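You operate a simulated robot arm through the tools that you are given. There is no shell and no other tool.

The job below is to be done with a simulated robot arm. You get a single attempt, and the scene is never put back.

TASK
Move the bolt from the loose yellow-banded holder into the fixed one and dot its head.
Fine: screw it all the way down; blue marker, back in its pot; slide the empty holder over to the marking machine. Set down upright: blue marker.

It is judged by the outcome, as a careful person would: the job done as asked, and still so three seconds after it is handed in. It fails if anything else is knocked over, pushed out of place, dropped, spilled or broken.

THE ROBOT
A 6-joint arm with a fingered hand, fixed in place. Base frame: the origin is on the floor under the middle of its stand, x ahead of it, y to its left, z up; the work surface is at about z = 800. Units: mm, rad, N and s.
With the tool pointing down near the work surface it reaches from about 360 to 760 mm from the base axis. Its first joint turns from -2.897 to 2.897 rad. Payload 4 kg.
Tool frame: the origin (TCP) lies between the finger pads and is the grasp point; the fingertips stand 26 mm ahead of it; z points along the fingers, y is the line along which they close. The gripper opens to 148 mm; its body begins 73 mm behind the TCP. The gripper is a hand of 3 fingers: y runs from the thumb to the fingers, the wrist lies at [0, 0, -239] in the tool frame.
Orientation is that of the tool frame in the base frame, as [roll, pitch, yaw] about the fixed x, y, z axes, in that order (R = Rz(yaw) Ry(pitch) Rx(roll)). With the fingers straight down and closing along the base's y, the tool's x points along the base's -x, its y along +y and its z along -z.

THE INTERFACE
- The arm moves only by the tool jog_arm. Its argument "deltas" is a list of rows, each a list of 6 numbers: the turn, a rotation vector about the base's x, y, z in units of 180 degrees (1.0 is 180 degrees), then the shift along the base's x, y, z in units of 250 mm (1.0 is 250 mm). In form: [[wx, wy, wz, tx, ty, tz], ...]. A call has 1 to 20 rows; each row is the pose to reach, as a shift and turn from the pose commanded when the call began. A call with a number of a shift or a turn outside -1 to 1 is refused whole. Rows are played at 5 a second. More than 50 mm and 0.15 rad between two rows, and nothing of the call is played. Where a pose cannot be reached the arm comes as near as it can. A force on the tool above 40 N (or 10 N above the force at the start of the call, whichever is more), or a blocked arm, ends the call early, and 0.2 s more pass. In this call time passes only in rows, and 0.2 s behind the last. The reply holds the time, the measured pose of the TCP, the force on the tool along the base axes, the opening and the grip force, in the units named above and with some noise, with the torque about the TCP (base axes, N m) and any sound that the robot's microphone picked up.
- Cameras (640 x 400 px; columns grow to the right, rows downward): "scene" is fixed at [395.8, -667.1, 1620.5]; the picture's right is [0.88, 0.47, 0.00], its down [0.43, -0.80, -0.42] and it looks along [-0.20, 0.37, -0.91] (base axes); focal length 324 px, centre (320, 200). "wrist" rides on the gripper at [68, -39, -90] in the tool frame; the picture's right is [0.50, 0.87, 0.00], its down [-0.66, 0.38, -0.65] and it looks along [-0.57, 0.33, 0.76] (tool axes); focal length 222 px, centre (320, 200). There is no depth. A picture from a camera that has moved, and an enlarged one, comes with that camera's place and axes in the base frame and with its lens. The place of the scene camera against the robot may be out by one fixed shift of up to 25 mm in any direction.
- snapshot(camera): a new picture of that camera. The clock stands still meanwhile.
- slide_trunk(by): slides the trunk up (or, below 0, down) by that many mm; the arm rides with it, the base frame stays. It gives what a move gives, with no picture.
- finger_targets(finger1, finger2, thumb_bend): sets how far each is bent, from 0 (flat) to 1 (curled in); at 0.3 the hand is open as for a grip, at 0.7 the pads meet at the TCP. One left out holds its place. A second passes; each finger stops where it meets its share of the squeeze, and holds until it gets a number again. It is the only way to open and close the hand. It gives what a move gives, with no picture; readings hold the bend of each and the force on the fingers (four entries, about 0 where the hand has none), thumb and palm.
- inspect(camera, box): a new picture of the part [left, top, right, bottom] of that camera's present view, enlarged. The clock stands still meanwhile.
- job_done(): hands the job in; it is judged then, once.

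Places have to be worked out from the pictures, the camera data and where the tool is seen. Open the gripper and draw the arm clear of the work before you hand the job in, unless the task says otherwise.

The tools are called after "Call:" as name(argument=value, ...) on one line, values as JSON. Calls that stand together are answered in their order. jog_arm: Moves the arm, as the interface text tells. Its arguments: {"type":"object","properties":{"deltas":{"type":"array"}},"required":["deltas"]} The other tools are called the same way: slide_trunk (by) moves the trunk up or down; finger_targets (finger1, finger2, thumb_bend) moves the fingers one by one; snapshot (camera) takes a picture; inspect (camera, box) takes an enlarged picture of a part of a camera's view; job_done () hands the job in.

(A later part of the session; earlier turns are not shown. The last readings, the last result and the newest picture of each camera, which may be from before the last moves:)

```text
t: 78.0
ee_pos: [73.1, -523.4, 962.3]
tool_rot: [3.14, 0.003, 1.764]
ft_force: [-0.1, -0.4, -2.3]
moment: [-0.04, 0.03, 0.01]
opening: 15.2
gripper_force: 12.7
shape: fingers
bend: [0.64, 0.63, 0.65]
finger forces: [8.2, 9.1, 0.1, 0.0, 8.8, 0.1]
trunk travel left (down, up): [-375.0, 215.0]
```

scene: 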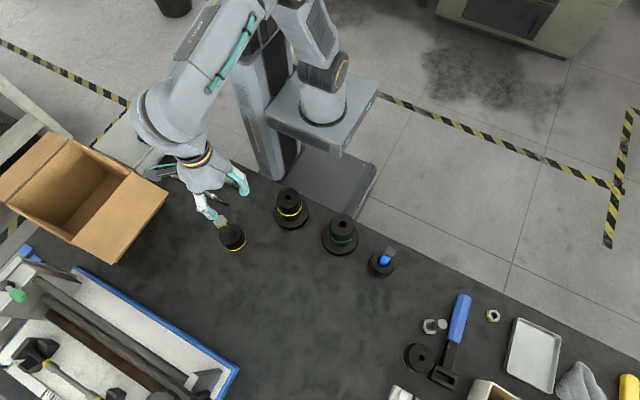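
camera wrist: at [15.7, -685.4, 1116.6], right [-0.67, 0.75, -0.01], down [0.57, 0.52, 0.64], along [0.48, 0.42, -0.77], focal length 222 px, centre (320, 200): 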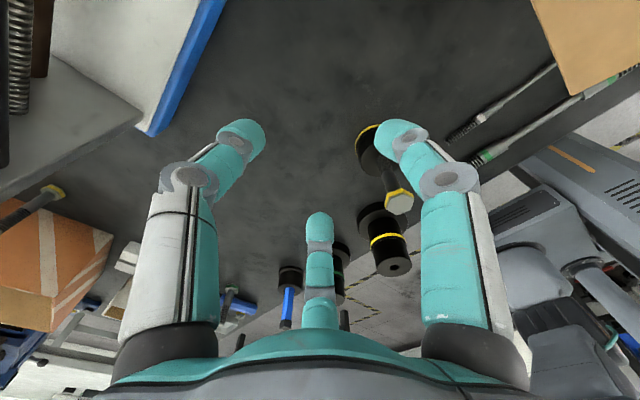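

Balanced grip (8-9 N each). I press down 1 mm, then turn counter-clockwise 90° while rising 1 mm, to measure the lead from the force change.

Call:
jog_arm(deltas=[[0, 0, 0, 0, 0, -0.005]])

Call:
jog_arm(deltas=[[0, 0, 0.0455, 0, 0, 0.0004], [0, 0, 0.091, 0, 0, 0.0008], [0, 0, 0.1365, 0, 0, 0.0012], [0, 0, 0.182, 0, 0, 0.0016], [0, 0, 0.2275, 0, 0, 0.002], [0, 0, 0.273, 0, 0, 0.0024], [0, 0, 0.3185, 0, 0, 0.0028], [0, 0, 0.364, 0, 0, 0.0032], [0, 0, 0.4095, 0, 0, 0.0036], [0, 0, 0.455, 0, 0, 0.0038], [0, 0, 0.5, 0, 0, 0.004]])

Call:
inspect(camera="wrist", box=[220, 80, 420, 230])

```text
t: 78.3
ee_pos: [73.6, -521.8, 962.2]
tool_rot: [-3.141, 0.003, 1.766]
ft_force: [0.5, -0.4, -0.3]
moment: [-0.05, 0.01, 0.02]
opening: 15.1
gripper_force: 13.7
shape: fingers
bend: [0.64, 0.63, 0.65]
finger forces: [8.6, 9.6, 0.1, 0.1, 9.0, 0.0]
trunk travel left (down, up): [-375.0, 215.0]
```

```text
t: 80.8
ee_pos: [73.4, -523.8, 964.5]
tool_rot: [-3.14, 0.005, -2.947]
ft_force: [2.2, -2.3, 11.3]
moment: [-0.16, -0.16, -0.1]
opening: 15.8
gripper_force: 16.2
shape: fingers
bend: [0.65, 0.62, 0.66]
finger forces: [7.3, 12.4, 0.1, 0.0, 12.5, 0.0]
trunk travel left (down, up): [-375.0, 215.0]
```

```text
2.67 times, centred on (320, 155) of wrist
camera zoom: at [13.9, -573.6, 1053.2], right [-0.66, 0.75, 0.0], down [0.57, 0.5, 0.66], along [0.5, 0.43, -0.75], focal length 592 px, centre (320, 320)
```

zoom: 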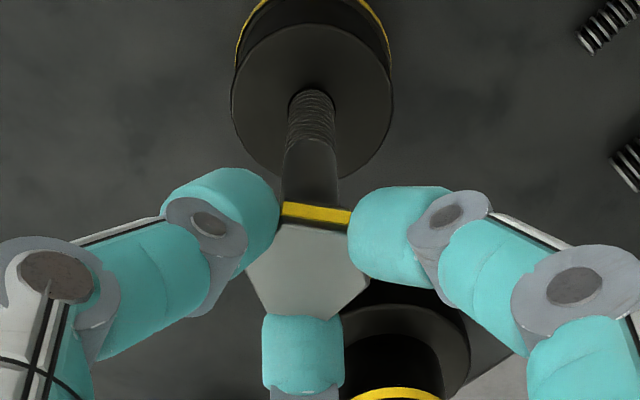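

After 90° the upward push is 11 N despite rising 1 mm, so the lead is larger than 4 mm/turn. I raise 1.3 mm to relieve and continue another 90° rising 2.5 mm.

Call:
jog_arm(deltas=[[0, 0, 0, 0, 0, 0.005]])

Call:
jog_arm(deltas=[[0, 0, 0.0455, 0, 0, 0.0009], [0, 0, 0.091, 0, 0, 0.0018], [0, 0, 0.1365, 0, 0, 0.0027], [0, 0, 0.182, 0, 0, 0.0036], [0, 0, 0.2275, 0, 0, 0.0045], [0, 0, 0.273, 0, 0, 0.0054], [0, 0, 0.3185, 0, 0, 0.0063], [0, 0, 0.364, 0, 0, 0.0072], [0, 0, 0.4095, 0, 0, 0.0081], [0, 0, 0.455, 0, 0, 0.009], [0, 0, 0.5, 0, 0, 0.01]])

Call:
inspect(camera="wrist", box=[220, 80, 420, 230])

```text
t: 81.2
ee_pos: [73.5, -521.8, 965.1]
tool_rot: [3.14, 0.005, -2.948]
ft_force: [3.2, -1.9, 6.3]
moment: [-0.1, -0.15, -0.06]
opening: 15.4
gripper_force: 15.0
shape: fingers
bend: [0.65, 0.62, 0.66]
finger forces: [7.4, 11.8, 0.0, 0.1, 10.9, 0.0]
trunk travel left (down, up): [-375.0, 215.0]
```

```text
t: 83.5
ee_pos: [70.7, -521.6, 967.5]
tool_rot: [-3.14, 0.006, -1.376]
ft_force: [0.2, 3.1, 4.5]
moment: [0.14, -0.01, -0.12]
opening: 15.3
gripper_force: 14.5
shape: fingers
bend: [0.65, 0.62, 0.66]
finger forces: [8.0, 11.5, 0.0, 0.1, 9.8, 0.0]
trunk travel left (down, up): [-375.0, 215.0]
```

```text
2.67 times, centred on (320, 155) of wrist
camera zoom: at [123.8, -580.5, 1056.8], right [-0.75, -0.66, 0.0], down [-0.5, 0.57, 0.66], along [-0.43, 0.5, -0.75], focal length 592 px, centre (320, 320)
```

zoom: 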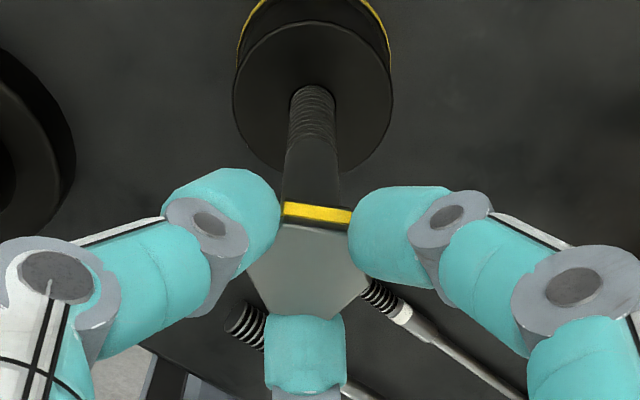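

The force stayed about level (+4.5 N), so the lead is roughly 9 mm/turn and the bolt is coming out. I continue another 90° rising 2.3 mm.

Call:
jog_arm(deltas=[[0, 0, 0.0455, 0, 0, 0.0008], [0, 0, 0.091, 0, 0, 0.0016], [0, 0, 0.1365, 0, 0, 0.0025], [0, 0, 0.182, 0, 0, 0.0033], [0, 0, 0.2275, 0, 0, 0.0042], [0, 0, 0.273, 0, 0, 0.005], [0, 0, 0.3185, 0, 0, 0.0058], [0, 0, 0.364, 0, 0, 0.0067], [0, 0, 0.4095, 0, 0, 0.0075], [0, 0, 0.455, 0, 0, 0.0083], [0, 0, 0.5, 0, 0, 0.0092]])

Call:
inspect(camera="wrist", box=[220, 80, 420, 230])

Call:
inspect(camera="scene", box=[170, 180, 310, 270])

```text
t: 86.0
ee_pos: [73.4, -522.4, 970.1]
tool_rot: [-3.14, 0.003, 0.197]
ft_force: [-0.9, 1.3, -3.0]
moment: [-0.01, 0.06, -0.02]
opening: 15.6
gripper_force: 13.0
shape: fingers
bend: [0.64, 0.63, 0.65]
finger forces: [8.7, 8.9, 0.1, 0.1, 8.8, 0.0]
trunk travel left (down, up): [-375.0, 215.0]
```

```text
2.67 times, centred on (320, 155) of wrist
camera zoom: at [131.5, -470.8, 1058.5], right [0.66, -0.75, 0.0], down [-0.57, -0.5, 0.66], along [-0.5, -0.43, -0.75], focal length 592 px, centre (320, 320)
```

zoom: 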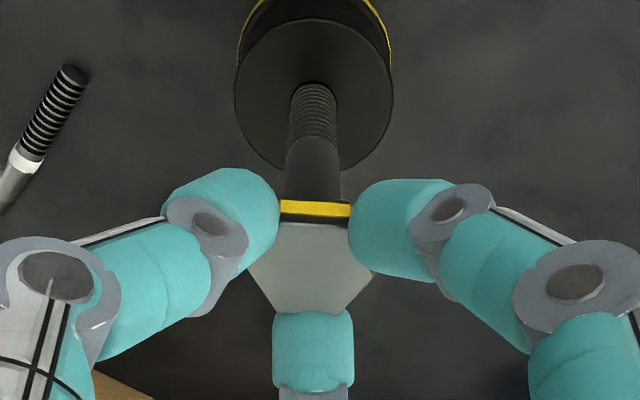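

```text
4.44 times, centred on (240, 225) of scene
camera zoom: at [395.8, -667.1, 1620.5], right [0.88, 0.47, 0.0], down [0.43, -0.8, -0.42], along [-0.2, 0.37, -0.91], focal length 1440 px, centre (676, 89)
```

zoom: 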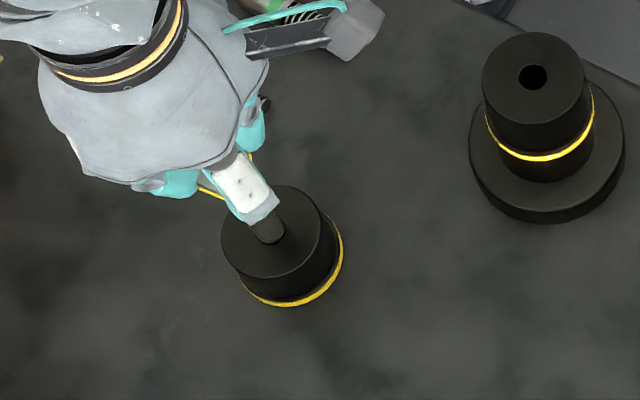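

The bolt rose about 8 mm over this 270° stroke (lead ≈ 8-9 mm/turn). I release, turn the open hand back 300° and regrip for the next stroke.

Call:
finger_targets(finger1=0.5, finger2=0.5, thumb_bend=0.5)

Call:
jog_arm(deltas=[[0, 0, -0.0455, 0, 0, 0], [0, 0, -0.091, 0, 0, 0], [0, 0, -0.1365, 0, 0, 0], [0, 0, -0.182, 0, 0, 0], [0, 0, -0.2275, 0, 0, 0], [0, 0, -0.273, 0, 0, 0], [0, 0, -0.3185, 0, 0, 0], [0, 0, -0.364, 0, 0, 0], [0, 0, -0.4095, 0, 0, 0], [0, 0, -0.455, 0, 0, 0], [0, 0, -0.5005, 0, 0, 0], [0, 0, -0.546, 0, 0, 0], [0, 0, -0.5915, 0, 0, 0], [0, 0, -0.637, 0, 0, 0], [0, 0, -0.6825, 0, 0, 0], [0, 0, -0.728, 0, 0, 0], [0, 0, -0.7735, 0, 0, 0], [0, 0, -0.819, 0, 0, 0], [0, 0, -0.8645, 0, 0, 0], [0, 0, -0.91, 0, 0, 0]])

Call:
jog_arm(deltas=[[0, 0, -0.0445, 0, 0, 0], [0, 0, -0.089, 0, 0, 0], [0, 0, -0.1335, 0, 0, 0], [0, 0, -0.178, 0, 0, 0], [0, 0, -0.2225, 0, 0, 0], [0, 0, -0.267, 0, 0, 0], [0, 0, -0.3115, 0, 0, 0], [0, 0, -0.356, 0, 0, 0], [0, 0, -0.4005, 0, 0, 0], [0, 0, -0.445, 0, 0, 0], [0, 0, -0.4895, 0, 0, 0], [0, 0, -0.534, 0, 0, 0], [0, 0, -0.5785, 0, 0, 0], [0, 0, -0.623, 0, 0, 0], [0, 0, -0.6675, 0, 0, 0], [0, 0, -0.712, 0, 0, 0], [0, 0, -0.7565, 0, 0, 0]])

Call:
inspect(camera="wrist", box=[220, 80, 420, 230])

```text
t: 87.0
ee_pos: [72.9, -522.5, 969.8]
tool_rot: [-3.141, 0.003, 0.194]
ft_force: [0.8, 0.0, -0.2]
moment: [0.01, 0.03, 0.0]
opening: 61.6
gripper_force: 0.1
shape: fingers
bend: [0.5, 0.5, 0.5]
finger forces: [0.0, 0.0, 0.0, 0.0, 0.0, 0.0]
trunk travel left (down, up): [-375.0, 215.0]
```

```text
t: 91.2
ee_pos: [73.2, -522.3, 970.0]
tool_rot: [-3.141, 0.003, -2.669]
ft_force: [-0.6, 0.2, -0.3]
moment: [-0.05, -0.03, -0.02]
opening: 61.7
gripper_force: 0.1
shape: fingers
bend: [0.5, 0.5, 0.5]
finger forces: [0.0, 0.0, 0.0, 0.0, 0.0, 0.0]
trunk travel left (down, up): [-375.0, 215.0]
```

```text
t: 94.8
ee_pos: [73.0, -523.5, 968.8]
tool_rot: [-3.141, 0.004, 1.24]
ft_force: [0.5, 1.4, 1.1]
moment: [0.03, -0.03, -0.02]
opening: 61.2
gripper_force: 0.1
shape: fingers
bend: [0.5, 0.5, 0.5]
finger forces: [0.0, 0.0, 0.0, 0.0, 0.1, 0.1]
trunk travel left (down, up): [-375.0, 215.0]
```

```text
2.67 times, centred on (320, 155) of wrist
camera zoom: at [58.0, -445.3, 1058.8], right [0.98, 0.19, 0.0], down [0.15, -0.74, 0.66], along [0.12, -0.64, -0.75], focal length 592 px, centre (320, 320)
```

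zoom: 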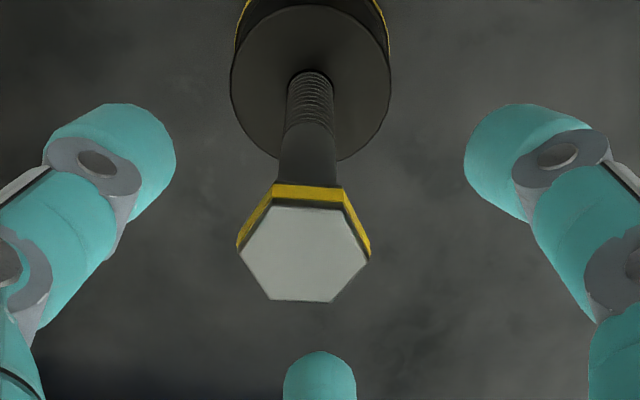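

The holder shifted a few mm again: the axis is now ≈(68.8,-519.3), head top ≈ 949.5. I recentre, trim the yaw, and grip again.

Call:
jog_arm(deltas=[[0, 0, -0.014, -0.017, 0.013, 0.003]])

Call:
inspect(camera="wrist", box=[220, 80, 420, 230])

Call:
finger_targets(finger1=0.63, finger2=0.63, thumb_bend=0.63)

Call:
finger_targets(finger1=0.75, finger2=0.75, thumb_bend=0.7)

```text
t: 95.2
ee_pos: [69.2, -520.3, 968.6]
tool_rot: [-3.14, 0.004, 1.197]
ft_force: [0.6, 0.5, 0.0]
moment: [0.02, 0.01, -0.04]
opening: 61.7
gripper_force: 0.1
shape: fingers
bend: [0.5, 0.5, 0.5]
finger forces: [0.0, 0.0, 0.0, 0.0, 0.0, 0.1]
trunk travel left (down, up): [-375.0, 215.0]
```

```text
2.67 times, centred on (320, 155) of wrist
camera zoom: at [57.3, -441.6, 1059.1], right [0.99, 0.15, 0.0], down [0.11, -0.75, 0.66], along [0.1, -0.65, -0.75], focal length 592 px, centre (320, 320)
```

zoom: 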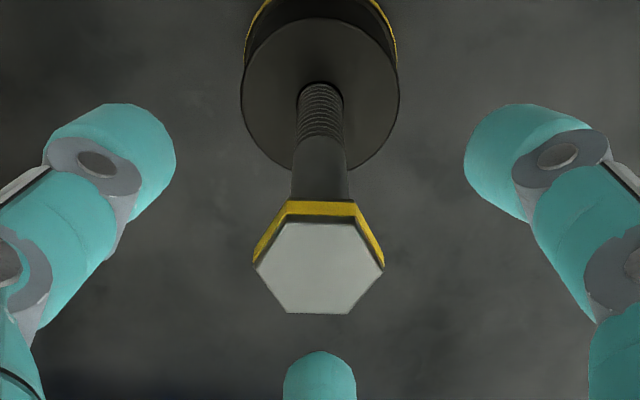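

```text
t: 96.2
ee_pos: [68.6, -519.6, 970.4]
tool_rot: [3.141, 0.005, 1.199]
ft_force: [0.5, -0.8, -0.7]
moment: [0.01, 0.01, 0.03]
opening: 20.7
gripper_force: 0.1
shape: fingers
bend: [0.63, 0.62, 0.63]
finger forces: [0.0, 0.7, 0.0, 0.0, 0.0, 0.0]
trunk travel left (down, up): [-375.0, 215.0]
```

```text
t: 97.2
ee_pos: [68.2, -520.3, 970.1]
tool_rot: [-3.14, 0.002, 1.196]
ft_force: [-0.6, -0.5, -2.1]
moment: [0.0, 0.01, -0.02]
opening: 15.5
gripper_force: 13.1
shape: fingers
bend: [0.64, 0.63, 0.66]
finger forces: [8.4, 9.0, 0.0, 0.1, 8.4, 0.1]
trunk travel left (down, up): [-375.0, 215.0]
```

Gripped evenly. I turn counter-clockwise 164° rising at 8.5 mm/turn with a slight downward bias.

Call:
jog_arm(deltas=[[0, 0, 0.0455, 0, 0, -0.002], [0, 0, 0.091, 0, 0, -0.0014], [0, 0, 0.1365, 0, 0, -0.0007], [0, 0, 0.182, 0, 0, 0.0001], [0, 0, 0.2275, 0, 0, 0.0009], [0, 0, 0.273, 0, 0, 0.0016], [0, 0, 0.3185, 0, 0, 0.0024], [0, 0, 0.364, 0, 0, 0.0032], [0, 0, 0.4095, 0, 0, 0.004], [0, 0, 0.455, 0, 0, 0.0047], [0, 0, 0.5005, 0, 0, 0.0055], [0, 0, 0.546, 0, 0, 0.0063], [0, 0, 0.5915, 0, 0, 0.0071], [0, 0, 0.637, 0, 0, 0.0078], [0, 0, 0.6825, 0, 0, 0.0086], [0, 0, 0.728, 0, 0, 0.0094], [0, 0, 0.7735, 0, 0, 0.0102], [0, 0, 0.819, 0, 0, 0.0109], [0, 0, 0.8645, 0, 0, 0.0117], [0, 0, 0.91, 0, 0, 0.0125]])

Call:
inspect(camera="wrist", box=[220, 80, 420, 230])

```text
t: 101.3
ee_pos: [67.9, -520.5, 972.3]
tool_rot: [-3.14, 0.006, -2.226]
ft_force: [0.1, -0.4, -2.2]
moment: [0.0, 0.04, 0.01]
opening: 15.1
gripper_force: 13.9
shape: fingers
bend: [0.64, 0.63, 0.66]
finger forces: [9.0, 9.0, 0.0, 0.1, 8.6, 0.1]
trunk travel left (down, up): [-375.0, 215.0]
```

```text
2.67 times, centred on (320, 155) of wrist
camera zoom: at [57.7, -596.5, 1062.6], right [-0.99, 0.13, 0.0], down [0.1, 0.75, 0.66], along [0.09, 0.65, -0.75], focal length 592 px, centre (320, 320)
```

zoom: 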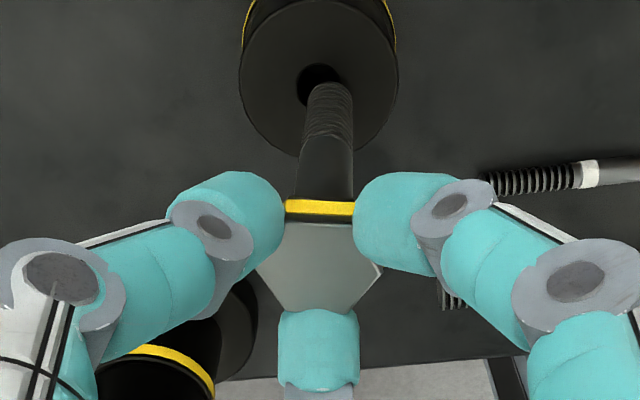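

The load is only -2.2 N now and the bolt's end seems to have left the hole. I zoom in to check.

Call:
inspect(camera="wrist", box=[290, 80, 350, 150])

Call:
inspect(camera="scene", box=[200, 195, 270, 250])

```text
5.71 times, centred on (320, 115) of wrist
camera zoom: at [57.7, -596.5, 1062.6], right [-0.99, 0.13, 0.0], down [0.1, 0.75, 0.66], along [0.09, 0.65, -0.75], focal length 1269 px, centre (320, 686)
```

zoom: 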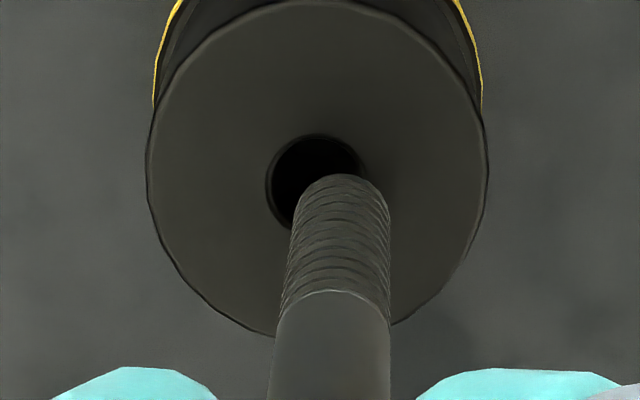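

```text
7.27 times, centred on (235, 222) of scene
camera zoom: at [395.8, -667.1, 1620.5], right [0.88, 0.47, 0.0], down [0.43, -0.8, -0.42], along [-0.2, 0.37, -0.91], focal length 2356 px, centre (938, 36)
```

zoom: 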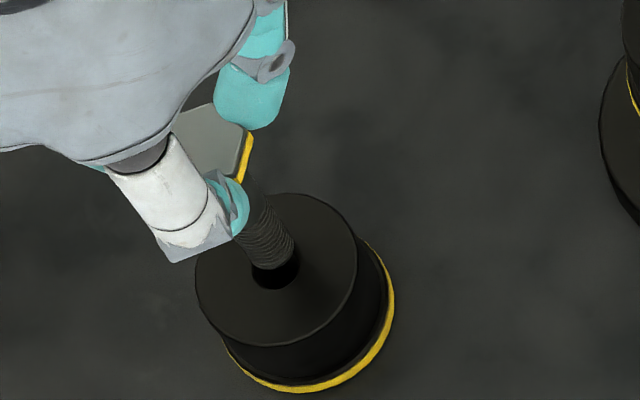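

The bolt is out: its tip stands just above the loose holder's hole. I lift it straight up by 80 mm.

Call:
jog_arm(deltas=[[0, 0, 0, 0, 0, 0.04], [0, 0, 0, 0, 0, 0.1], [0, 0, 0, 0, 0, 0.16], [0, 0, 0, 0, 0, 0.24], [0, 0, 0, 0, 0, 0.32]])

Call:
snapshot(camera="scene")

Call:
snapshot(camera="wrist")

```text
t: 102.5
ee_pos: [68.9, -520.4, 1053.2]
tool_rot: [-3.141, 0.003, -2.23]
ft_force: [-0.5, 1.4, -2.4]
moment: [0.0, -0.01, -0.01]
opening: 15.0
gripper_force: 12.9
shape: fingers
bend: [0.64, 0.63, 0.66]
finger forces: [9.0, 9.0, 0.0, 0.0, 8.6, 0.1]
trunk travel left (down, up): [-375.0, 215.0]
```

```text
taken
```

scene: 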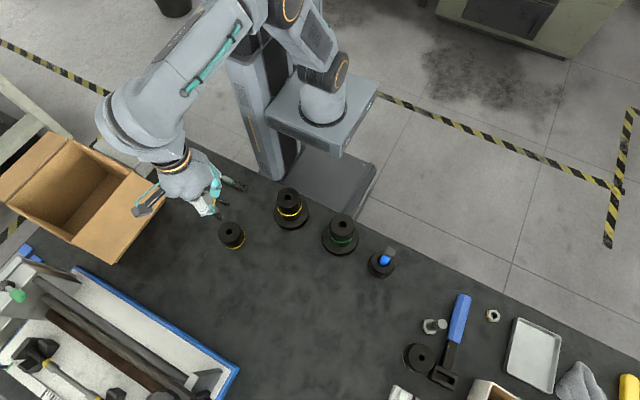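

```text
taken
camera wrist: at [57.6, -596.7, 1142.9], right [-0.99, 0.13, 0.0], down [0.1, 0.75, 0.66], along [0.09, 0.65, -0.75], focal length 222 px, centre (320, 200)
```

wrist: 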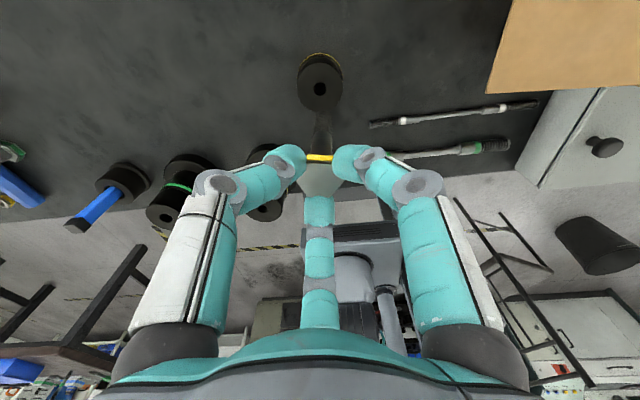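

The bolt is held and the loose holder stands empty and upright. I carry the bolt over toward the fixed yellow holder, keeping its tip well above the holder's top.

Call:
jog_arm(deltas=[[0, 0, 0, 0.02, 0.03, 0.024], [0, 0, 0, 0.07, 0.09, 0.048], [0, 0, 0, 0.13, 0.17, 0.048], [0, 0, 0, 0.19, 0.25, 0.048], [0, 0, 0, 0.25, 0.33, 0.048], [0, 0, 0, 0.31, 0.41, 0.048], [0, 0, 0, 0.36, 0.48, 0.048], [0, 0, 0, 0.4, 0.53, 0.048]])

Call:
snapshot(camera="wrist")

Call:
inspect(camera="wrist", box=[220, 50, 420, 200])

```text
t: 104.3
ee_pos: [168.9, -387.0, 1064.0]
tool_rot: [3.141, 0.003, -2.228]
ft_force: [-0.3, -0.2, -1.4]
moment: [-0.03, 0.01, 0.01]
opening: 14.9
gripper_force: 13.5
shape: fingers
bend: [0.64, 0.63, 0.66]
finger forces: [8.9, 8.9, 0.0, 0.1, 8.8, 0.1]
trunk travel left (down, up): [-375.0, 215.0]
```

```text
taken
camera wrist: at [157.7, -463.6, 1155.1], right [-0.99, 0.13, 0.0], down [0.1, 0.75, 0.66], along [0.09, 0.65, -0.75], focal length 222 px, centre (320, 200)
```

wrist: 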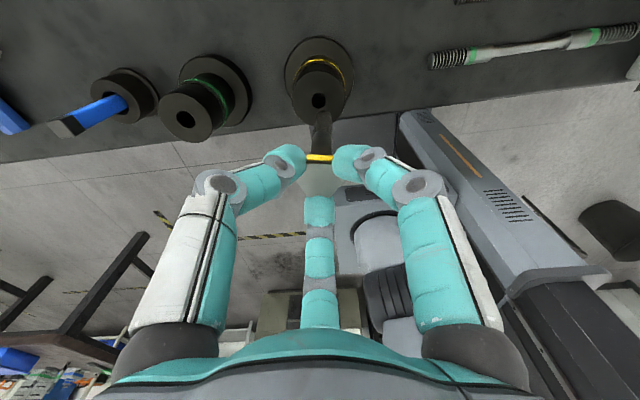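

```text
2.67 times, centred on (320, 125) of wrist
camera zoom: at [157.7, -463.6, 1155.1], right [-0.99, 0.13, 0.0], down [0.1, 0.75, 0.66], along [0.09, 0.65, -0.75], focal length 592 px, centre (320, 400)
```

zoom: 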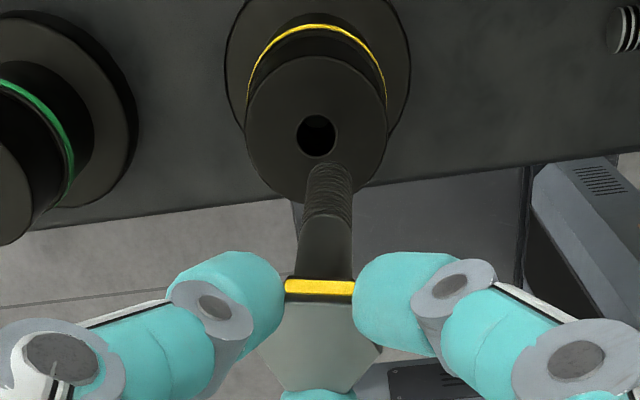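

The two opposite views put the fixed holder's hole at (169.8,-388.1) with its top at z≈904.5. The bolt looks slightly tilted in the grip, so I zoom in on its tip.

Call:
inspect(camera="wrist", box=[290, 85, 350, 165])

```text
5.00 times, centred on (320, 125) of wrist
camera zoom: at [157.7, -463.6, 1155.1], right [-0.99, 0.13, 0.0], down [0.1, 0.75, 0.66], along [0.09, 0.65, -0.75], focal length 1111 px, centre (320, 575)
```

zoom: 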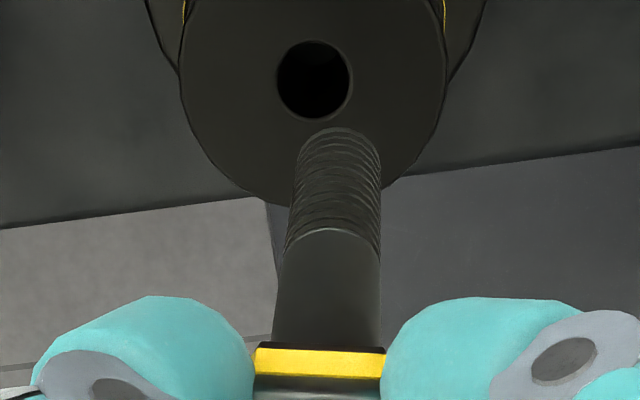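

The hole is ≈16 mm and the bolt ≈15 mm; the bolt hangs about 2.5° tilted (tip ~4 mm toward image right). For screwing in (clockwise) I need to start at the high end of the yaw range, so I first turn the hand +147° here, well above the holder.

Call:
jog_arm(deltas=[[0, 0, 0.0456, 0, 0, 0], [0, 0, 0.0912, 0, 0, 0], [0, 0, 0.1368, 0, 0, 0], [0, 0, 0.1824, 0, 0, 0], [0, 0, 0.228, 0, 0, 0], [0, 0, 0.2736, 0, 0, 0], [0, 0, 0.3192, 0, 0, 0], [0, 0, 0.3648, 0, 0, 0], [0, 0, 0.4104, 0, 0, 0], [0, 0, 0.456, 0, 0, 0], [0, 0, 0.5016, 0, 0, 0], [0, 0, 0.5472, 0, 0, 0], [0, 0, 0.5928, 0, 0, 0], [0, 0, 0.6384, 0, 0, 0], [0, 0, 0.684, 0, 0, 0], [0, 0, 0.7296, 0, 0, 0], [0, 0, 0.7752, 0, 0, 0], [0, 0, 0.82, 0, 0, 0]])

Call:
inspect(camera="wrist", box=[220, 50, 420, 200])

Call:
inspect(camera="wrist", box=[290, 85, 350, 165])

Call:
inspect(camera="scene", box=[230, 130, 350, 250])

```text
t: 108.2
ee_pos: [168.0, -387.2, 1065.0]
tool_rot: [-3.14, 0.002, 0.351]
ft_force: [-1.1, 0.0, -1.8]
moment: [-0.03, 0.0, -0.01]
opening: 15.2
gripper_force: 13.2
shape: fingers
bend: [0.64, 0.63, 0.66]
finger forces: [8.9, 8.9, 0.1, 0.1, 8.8, 0.0]
trunk travel left (down, up): [-375.0, 215.0]
```

```text
2.67 times, centred on (320, 125) of wrist
camera zoom: at [218.7, -326.6, 1154.7], right [0.77, -0.64, 0.0], down [-0.48, -0.58, 0.66], along [-0.42, -0.5, -0.75], focal length 592 px, centre (320, 400)
```

zoom: 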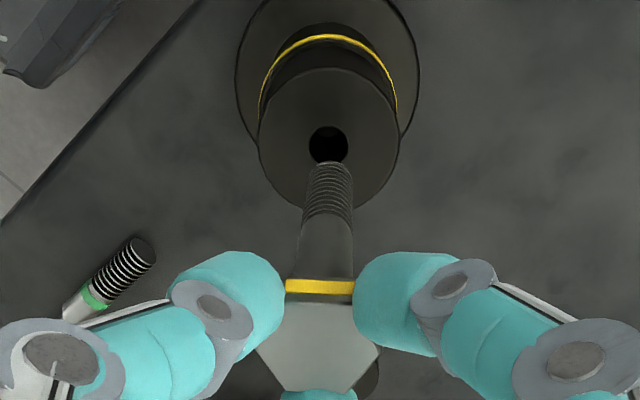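

```text
5.00 times, centred on (320, 125) of wrist
camera zoom: at [218.7, -326.6, 1154.7], right [0.77, -0.64, 0.0], down [-0.48, -0.58, 0.66], along [-0.42, -0.5, -0.75], focal length 1111 px, centre (320, 575)
```

zoom: 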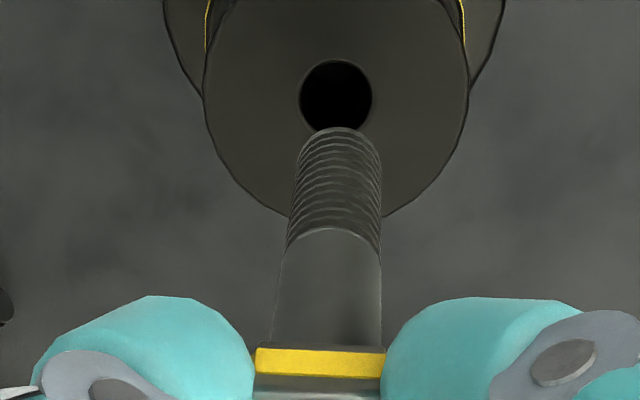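

```text
3.33 times, centred on (290, 190) of scene
camera zoom: at [395.8, -667.1, 1620.5], right [0.88, 0.47, 0.0], down [0.43, -0.8, -0.42], along [-0.2, 0.37, -0.91], focal length 1080 px, centre (420, 233)
```

zoom: 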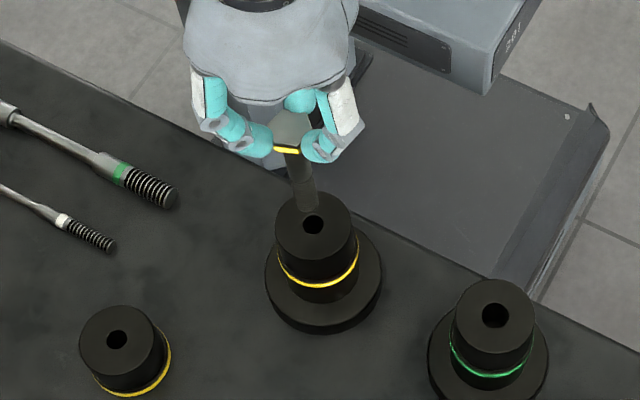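

I use the scene camera too, calibrated on the hole position, to determine where the bolt's tip is.

Call:
inspect(camera="scene", box=[260, 165, 320, 215])

```text
8.00 times, centred on (290, 190) of scene
camera zoom: at [395.8, -667.1, 1620.5], right [0.88, 0.47, 0.0], down [0.43, -0.8, -0.42], along [-0.2, 0.37, -0.91], focal length 2591 px, centre (560, 280)
```

zoom: 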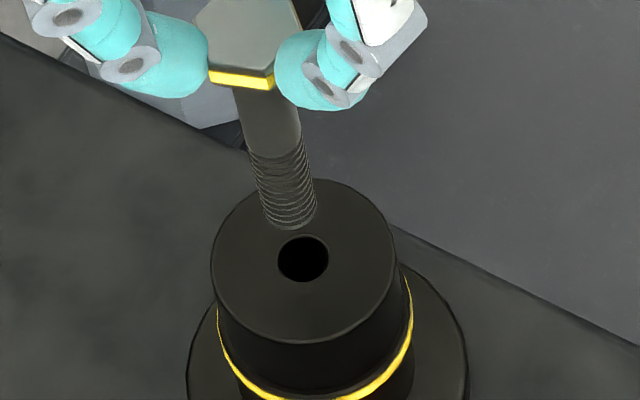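

Combining both cameras: the bolt tip is at ≈(170.6,-390.4,944), tilted ~2.3° from vertical. I tilt the tool to bring the bolt upright, then shift the tip over the hole (169.8,-388.1) and lower to just above it.

Call:
jog_arm(deltas=[[0.0054, 0.0032, 0, 0.0032, -0.0036, 0], [0.0108, 0.0064, 0, 0.0064, -0.0072, 0], [0.0108, 0.0064, 0, 0.0064, -0.0072, -0.04], [0.0108, 0.0064, 0, 0.0064, -0.0072, -0.08], [0.0108, 0.0064, 0, 0.0064, -0.0072, -0.12]])

Call:
inspect(camera="wrist", box=[290, 85, 350, 165])

Call:
inspect(camera="scene", box=[260, 165, 320, 215])

```text
t: 109.3
ee_pos: [168.7, -387.8, 1035.1]
tool_rot: [-3.1, 0.011, 0.35]
ft_force: [-0.9, 0.4, -1.7]
moment: [-0.01, -0.02, 0.01]
opening: 15.2
gripper_force: 13.3
shape: fingers
bend: [0.64, 0.63, 0.66]
finger forces: [9.0, 8.9, 0.0, 0.0, 8.6, 0.0]
trunk travel left (down, up): [-375.0, 215.0]
```

```text
5.00 times, centred on (320, 125) of wrist
camera zoom: at [222.0, -331.2, 1125.8], right [0.77, -0.64, -0.04], down [-0.47, -0.6, 0.65], along [-0.44, -0.48, -0.76], focal length 1111 px, centre (320, 575)
```

zoom: 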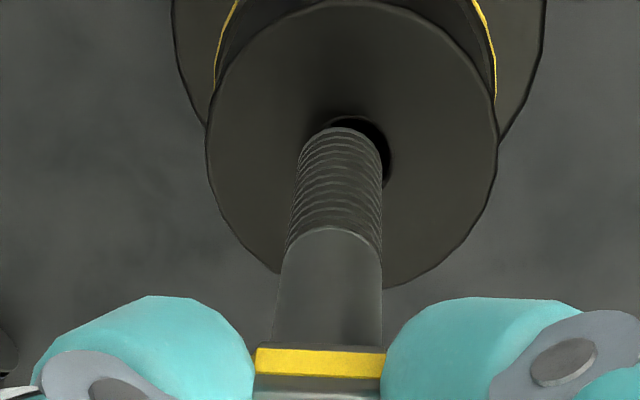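

```text
8.00 times, centred on (290, 190) of scene
camera zoom: at [395.8, -667.1, 1620.5], right [0.88, 0.47, 0.0], down [0.43, -0.8, -0.42], along [-0.2, 0.37, -0.91], focal length 2591 px, centre (560, 280)
```

zoom: 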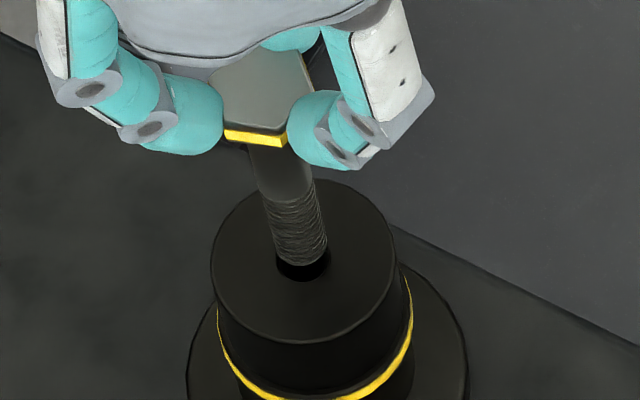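

The tip is about 10 mm above the hole; both views say it needs ≈(+0.9,-1.2) mm. I apply that and lower 7 mm more.

Call:
jog_arm(deltas=[[0, 0, 0, 0.0036, -0.0048, 0], [0, 0, 0, 0.0036, -0.0048, -0.014], [0, 0, 0, 0.0036, -0.0048, -0.028]])

Call:
inspect(camera="wrist", box=[290, 85, 350, 165])

Call:
inspect(camera="scene", box=[260, 165, 320, 215])

```text
t: 110.2
ee_pos: [172.0, -390.4, 1027.8]
tool_rot: [-3.106, 0.013, 0.349]
ft_force: [4.4, 1.7, 7.3]
moment: [0.09, -0.12, -0.01]
opening: 15.6
gripper_force: 15.2
shape: fingers
bend: [0.64, 0.63, 0.66]
finger forces: [10.5, 9.5, 0.1, 0.0, 9.8, 0.0]
trunk travel left (down, up): [-375.0, 215.0]
```

```text
5.00 times, centred on (320, 125) of wrist
camera zoom: at [223.5, -332.2, 1119.3], right [0.77, -0.64, -0.04], down [-0.47, -0.6, 0.65], along [-0.44, -0.48, -0.76], focal length 1111 px, centre (320, 575)
```

zoom: 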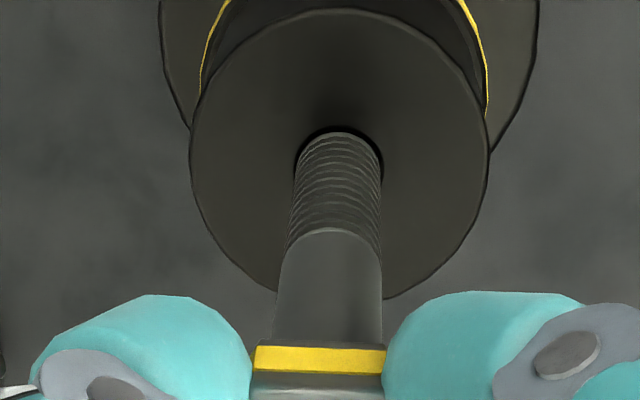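

```text
8.00 times, centred on (290, 190) of scene
camera zoom: at [395.8, -667.1, 1620.5], right [0.88, 0.47, 0.0], down [0.43, -0.8, -0.42], along [-0.2, 0.37, -0.91], focal length 2591 px, centre (560, 280)
```

zoom: 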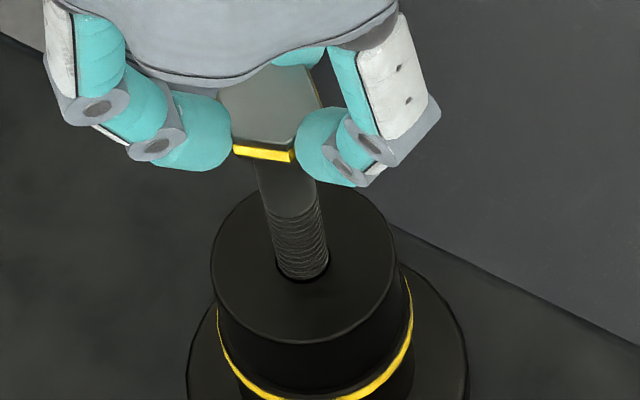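

The tip has entered the hole and touches (7 N). I shift 0.5 mm to relieve the side load and start screwing clockwise 164° while descending ~3.9 mm.

Call:
jog_arm(deltas=[[0, 0, -0.0455, 0.002, 0.0008, -0.0008], [0, 0, -0.091, 0.002, 0.0008, -0.0015], [0, 0, -0.1365, 0.002, 0.0008, -0.0023], [0, 0, -0.182, 0.002, 0.0008, -0.0031], [0, 0, -0.2275, 0.002, 0.0008, -0.0039], [0, 0, -0.273, 0.002, 0.0008, -0.0046], [0, 0, -0.3185, 0.002, 0.0008, -0.0054], [0, 0, -0.364, 0.002, 0.0008, -0.0062], [0, 0, -0.4095, 0.002, 0.0008, -0.007], [0, 0, -0.455, 0.002, 0.0008, -0.0077], [0, 0, -0.5005, 0.002, 0.0008, -0.0085], [0, 0, -0.546, 0.002, 0.0008, -0.0093], [0, 0, -0.5915, 0.002, 0.0008, -0.0101], [0, 0, -0.637, 0.002, 0.0008, -0.0108], [0, 0, -0.6825, 0.002, 0.0008, -0.0116], [0, 0, -0.728, 0.002, 0.0008, -0.0124], [0, 0, -0.7735, 0.002, 0.0008, -0.0132], [0, 0, -0.819, 0.002, 0.0008, -0.0139], [0, 0, -0.8645, 0.002, 0.0008, -0.0147], [0, 0, -0.91, 0.002, 0.0008, -0.0155]])

Call:
inspect(camera="wrist", box=[220, 50, 420, 200])

Call:
inspect(camera="scene", box=[260, 165, 320, 215])

```text
t: 114.3
ee_pos: [170.8, -391.2, 1024.3]
tool_rot: [-3.103, 0.012, -2.514]
ft_force: [-4.1, 0.4, -10.6]
moment: [-0.05, 0.16, 0.06]
opening: 15.2
gripper_force: 11.6
shape: fingers
bend: [0.63, 0.64, 0.66]
finger forces: [10.4, 7.1, 0.0, 0.0, 6.2, 0.1]
trunk travel left (down, up): [-375.0, 215.0]
```

```text
2.67 times, centred on (320, 125) of wrist
camera zoom: at [136.5, -458.5, 1114.4], right [-0.91, 0.41, -0.04], down [0.29, 0.71, 0.65], along [0.29, 0.58, -0.76], focal length 592 px, centre (320, 400)
```

zoom: 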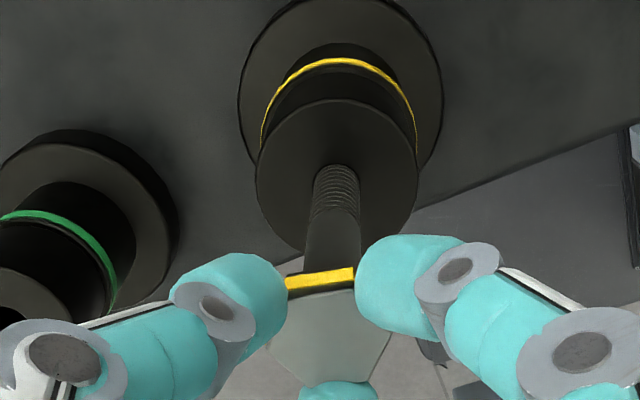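

```text
8.00 times, centred on (290, 190) of scene
camera zoom: at [395.8, -667.1, 1620.5], right [0.88, 0.47, 0.0], down [0.43, -0.8, -0.42], along [-0.2, 0.37, -0.91], focal length 2591 px, centre (560, 280)
```

zoom: 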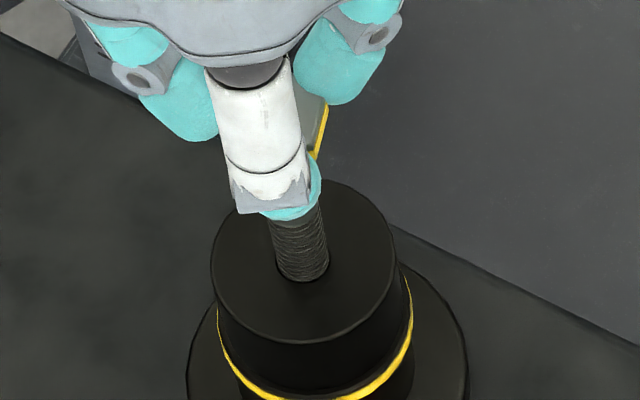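

The bolt is being drawn down (-10.6 N), so the thread has engaged and it advances faster than I descended. I lower 1.5 mm to relieve and check.

Call:
jog_arm(deltas=[[0, 0, 0, 0, 0, -0.006]])

Call:
jog_arm(deltas=[[0, 0, 0, 0, 0, -0.002]])

```text
t: 114.8
ee_pos: [172.5, -390.9, 1023.2]
tool_rot: [-3.101, 0.012, -2.512]
ft_force: [-5.5, -0.3, -4.0]
moment: [-0.05, 0.11, 0.06]
opening: 15.1
gripper_force: 13.0
shape: fingers
bend: [0.63, 0.64, 0.66]
finger forces: [11.0, 7.5, 0.0, 0.0, 6.8, 0.0]
trunk travel left (down, up): [-375.0, 215.0]
```

```text
t: 115.2
ee_pos: [170.9, -390.1, 1022.4]
tool_rot: [-3.103, 0.011, -2.509]
ft_force: [-5.3, -0.2, 1.0]
moment: [-0.02, 0.13, 0.02]
opening: 15.3
gripper_force: 12.9
shape: fingers
bend: [0.63, 0.64, 0.66]
finger forces: [11.2, 7.9, 0.0, 0.1, 7.4, 0.0]
trunk travel left (down, up): [-375.0, 215.0]
```

The thread has engaged and loads are small now. I release, level the tool and recentre over the bolt for a clean straight grip.

Call:
finger_targets(finger1=0.5, finger2=0.5, thumb_bend=0.5)

Call:
jog_arm(deltas=[[0.008, 0.0097, 0, -0.004, 0.006, 0]])

Call:
inspect(camera="wrist", box=[220, 80, 420, 230])

Call:
inspect(camera="scene", box=[260, 165, 320, 215])

```text
t: 116.2
ee_pos: [171.2, -388.7, 1022.1]
tool_rot: [-3.1, 0.012, -2.512]
ft_force: [0.6, 0.6, 0.2]
moment: [-0.02, -0.02, 0.0]
opening: 61.7
gripper_force: 0.2
shape: fingers
bend: [0.5, 0.5, 0.5]
finger forces: [0.1, 0.0, 0.0, 0.0, 0.0, 0.1]
trunk travel left (down, up): [-375.0, 215.0]
```

```text
t: 116.5
ee_pos: [170.2, -388.8, 1022.6]
tool_rot: [-3.14, 0.001, -2.511]
ft_force: [0.4, 0.3, 0.3]
moment: [-0.03, -0.01, 0.02]
opening: 61.3
gripper_force: 0.1
shape: fingers
bend: [0.5, 0.5, 0.5]
finger forces: [0.1, 0.0, 0.1, 0.0, 0.0, 0.0]
trunk travel left (down, up): [-375.0, 215.0]
```

```text
2.67 times, centred on (320, 155) of wrist
camera zoom: at [138.4, -458.9, 1111.6], right [-0.91, 0.4, 0.0], down [0.3, 0.69, 0.66], along [0.27, 0.6, -0.76], focal length 592 px, centre (320, 320)
```

zoom: 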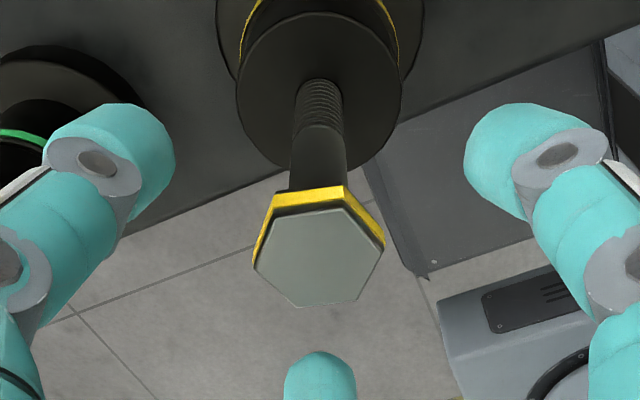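

```text
8.00 times, centred on (290, 190) of scene
camera zoom: at [395.8, -667.1, 1620.5], right [0.88, 0.47, 0.0], down [0.43, -0.8, -0.42], along [-0.2, 0.37, -0.91], focal length 2591 px, centre (560, 280)
```

zoom: 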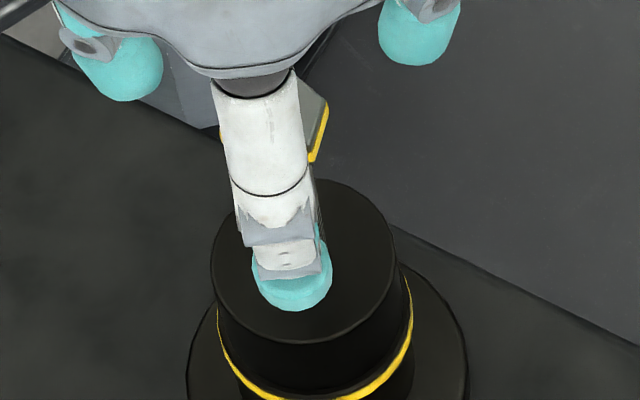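

The bolt stands upright in the fixed holder. The hex lags by ~5° and the head top is ≈998, so I lower 3 mm, turn +5° to face the flats, and grip again.

Call:
jog_arm(deltas=[[0, 0, 0.028, -0.0016, -0.002, -0.0125]])

Call:
inspect(camera="wrist", box=[220, 80, 420, 230])

Call:
finger_targets(finger1=0.63, finger2=0.63, thumb_bend=0.63)

Call:
finger_targets(finger1=0.75, finger2=0.75, thumb_bend=0.7)

```text
t: 117.0
ee_pos: [169.2, -390.2, 1019.3]
tool_rot: [-3.14, 0.001, -2.423]
ft_force: [0.5, -0.5, 0.1]
moment: [0.02, -0.02, 0.01]
opening: 61.7
gripper_force: 0.1
shape: fingers
bend: [0.5, 0.5, 0.5]
finger forces: [0.1, 0.0, 0.0, 0.0, 0.1, 0.0]
trunk travel left (down, up): [-375.0, 215.0]
```

```text
2.67 times, centred on (320, 155) of wrist
camera zoom: at [144.3, -462.1, 1109.0], right [-0.95, 0.32, 0.0], down [0.24, 0.72, 0.65], along [0.21, 0.62, -0.76], focal length 592 px, centre (320, 320)
```

zoom: 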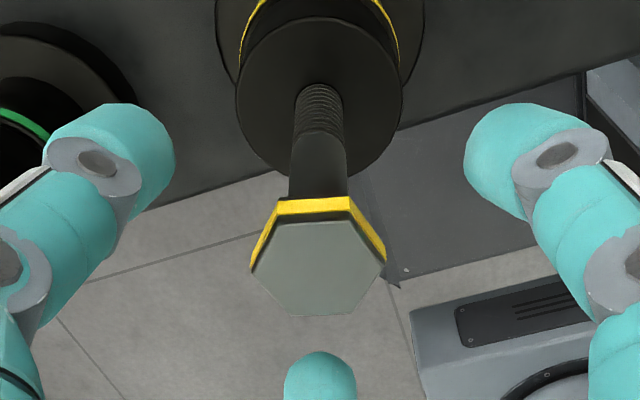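

```text
t: 118.0
ee_pos: [169.5, -388.5, 1020.3]
tool_rot: [-3.139, 0.003, -2.424]
ft_force: [0.2, -0.5, -0.2]
moment: [-0.03, 0.0, -0.01]
opening: 21.2
gripper_force: 0.3
shape: fingers
bend: [0.63, 0.63, 0.63]
finger forces: [0.1, 0.0, 0.0, 0.1, 0.3, 0.0]
trunk travel left (down, up): [-375.0, 215.0]
```

```text
t: 119.0
ee_pos: [169.7, -389.2, 1018.6]
tool_rot: [3.139, 0.003, -2.422]
ft_force: [0.7, -0.4, -2.3]
moment: [-0.06, -0.04, 0.03]
opening: 17.4
gripper_force: 13.6
shape: fingers
bend: [0.64, 0.64, 0.65]
finger forces: [8.7, 8.5, 0.1, 0.1, 9.2, 0.0]
trunk travel left (down, up): [-375.0, 215.0]
```

Centred grip. I screw clockwise 139° descending at ~9 mm/turn.

Call:
jog_arm(deltas=[[0, 0, -0.0455, 0, 0, -0.0008], [0, 0, -0.091, 0, 0, -0.0016], [0, 0, -0.1365, 0, 0, -0.0025], [0, 0, -0.182, 0, 0, -0.0033], [0, 0, -0.2275, 0, 0, -0.0041], [0, 0, -0.273, 0, 0, -0.0049], [0, 0, -0.3185, 0, 0, -0.0057], [0, 0, -0.364, 0, 0, -0.0066], [0, 0, -0.4095, 0, 0, -0.0074], [0, 0, -0.455, 0, 0, -0.0082], [0, 0, -0.5005, 0, 0, -0.009], [0, 0, -0.546, 0, 0, -0.0098], [0, 0, -0.5915, 0, 0, -0.0107], [0, 0, -0.637, 0, 0, -0.0115], [0, 0, -0.6825, 0, 0, -0.0123], [0, 0, -0.728, 0, 0, -0.0131], [0, 0, -0.7735, 0, 0, -0.0139]])

Call:
inspect(camera="wrist", box=[220, 80, 420, 230])

```text
t: 122.5
ee_pos: [168.8, -390.1, 1015.7]
tool_rot: [-3.14, -0.001, 1.429]
ft_force: [0.5, -3.7, -13.8]
moment: [-0.08, -0.02, 0.1]
opening: 16.9
gripper_force: 11.8
shape: fingers
bend: [0.64, 0.64, 0.65]
finger forces: [7.9, 7.7, 0.0, 0.0, 7.6, 0.1]
trunk travel left (down, up): [-375.0, 215.0]
```

```text
2.67 times, centred on (320, 155) of wrist
camera zoom: at [141.2, -316.8, 1104.6], right [0.93, 0.37, 0.0], down [0.28, -0.7, 0.65], along [0.24, -0.61, -0.76], focal length 592 px, centre (320, 320)
```

zoom: 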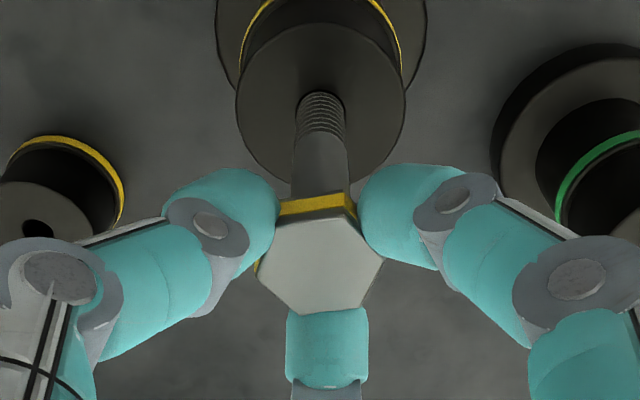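

The bolt draws down faster still (-13.8 N), so the lead is more like 13-15 mm/turn. I lower 2 mm to relieve.

Call:
jog_arm(deltas=[[0, 0, 0, 0, 0, -0.004], [0, 0, 0, 0, 0, -0.008]])

```text
t: 123.2
ee_pos: [170.4, -389.8, 1013.2]
tool_rot: [-3.141, 0.002, 1.429]
ft_force: [0.1, -3.7, -5.4]
moment: [-0.05, 0.01, 0.06]
opening: 17.0
gripper_force: 12.1
shape: fingers
bend: [0.64, 0.64, 0.65]
finger forces: [7.7, 8.4, 0.0, 0.0, 8.2, 0.1]
trunk travel left (down, up): [-375.0, 215.0]
```

It has advanced about 6 mm in this stroke (~16 mm/turn). I release and turn the open hand back +248° to regrip at yaw 330°.

Call:
finger_targets(finger1=0.5, finger2=0.5, thumb_bend=0.5)

Call:
jog_arm(deltas=[[0, 0, 0.0455, 0, 0, 0], [0, 0, 0.091, 0, 0, 0], [0, 0, 0.1365, 0, 0, 0], [0, 0, 0.182, 0, 0, 0], [0, 0, 0.2275, 0, 0, 0], [0, 0, 0.273, 0, 0, 0], [0, 0, 0.3185, 0, 0, 0], [0, 0, 0.364, 0, 0, 0], [0, 0, 0.4095, 0, 0, 0], [0, 0, 0.455, 0, 0, 0], [0, 0, 0.5005, 0, 0, 0], [0, 0, 0.546, 0, 0, 0], [0, 0, 0.5915, 0, 0, 0], [0, 0, 0.637, 0, 0, 0], [0, 0, 0.6825, 0, 0, 0], [0, 0, 0.728, 0, 0, 0], [0, 0, 0.7735, 0, 0, 0], [0, 0, 0.819, 0, 0, 0], [0, 0, 0.8645, 0, 0, 0], [0, 0, 0.91, 0, 0, 0]])

Call:
jog_arm(deltas=[[0, 0, 0.0455, 0, 0, 0], [0, 0, 0.091, 0, 0, 0], [0, 0, 0.1365, 0, 0, 0], [0, 0, 0.182, 0, 0, 0], [0, 0, 0.2275, 0, 0, 0], [0, 0, 0.273, 0, 0, 0], [0, 0, 0.3185, 0, 0, 0], [0, 0, 0.364, 0, 0, 0], [0, 0, 0.4095, 0, 0, 0], [0, 0, 0.455, 0, 0, 0], [0, 0, 0.468, 0, 0, 0]])

Call:
inspect(camera="wrist", box=[220, 80, 420, 230])

Call:
inspect(camera="scene", box=[260, 165, 320, 215])

```text
t: 124.2
ee_pos: [170.4, -389.2, 1013.9]
tool_rot: [-3.139, 0.001, 1.432]
ft_force: [0.0, 0.5, 0.6]
moment: [-0.04, -0.01, 0.02]
opening: 61.5
gripper_force: 0.2
shape: fingers
bend: [0.5, 0.5, 0.5]
finger forces: [0.0, 0.0, 0.0, 0.1, 0.0, 0.1]
trunk travel left (down, up): [-375.0, 215.0]
```

```text
t: 128.3
ee_pos: [170.3, -388.9, 1013.6]
tool_rot: [-3.139, 0.002, -1.992]
ft_force: [0.6, 0.8, -0.6]
moment: [-0.04, -0.02, -0.01]
opening: 61.2
gripper_force: 0.1
shape: fingers
bend: [0.5, 0.5, 0.5]
finger forces: [0.1, 0.1, 0.0, 0.0, 0.0, 0.0]
trunk travel left (down, up): [-375.0, 215.0]
```

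```text
t: 130.8
ee_pos: [170.5, -388.4, 1014.7]
tool_rot: [-3.139, 0.001, -0.521]
ft_force: [0.6, -0.6, 0.0]
moment: [0.04, 0.02, -0.01]
opening: 61.4
gripper_force: 0.1
shape: fingers
bend: [0.5, 0.5, 0.5]
finger forces: [0.0, 0.0, 0.1, 0.1, 0.1, 0.1]
trunk travel left (down, up): [-375.0, 215.0]
```

```text
2.67 times, centred on (320, 155) of wrist
camera zoom: at [248.1, -388.0, 1103.2], right [0.0, -1.0, 0.0], down [-0.76, 0.0, 0.65], along [-0.65, 0.0, -0.76], focal length 592 px, centre (320, 320)
```

zoom: 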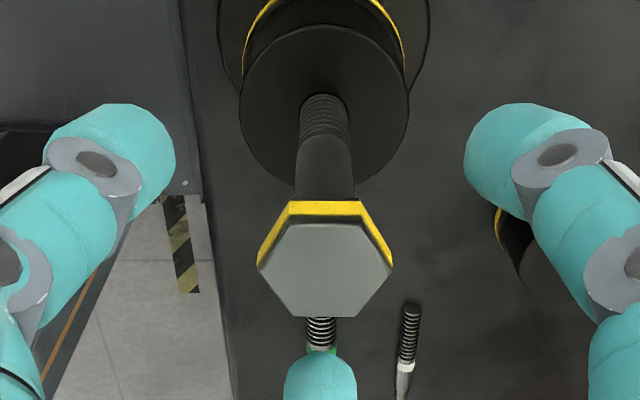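

```text
8.00 times, centred on (290, 190) of scene
camera zoom: at [395.8, -667.1, 1620.5], right [0.88, 0.47, 0.0], down [0.43, -0.8, -0.42], along [-0.2, 0.37, -0.91], focal length 2591 px, centre (560, 280)
```

zoom: 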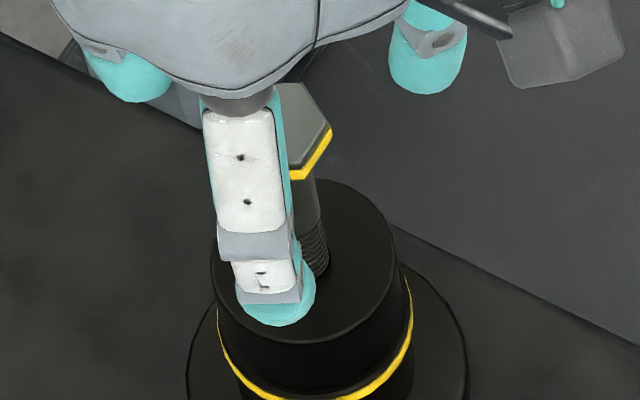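

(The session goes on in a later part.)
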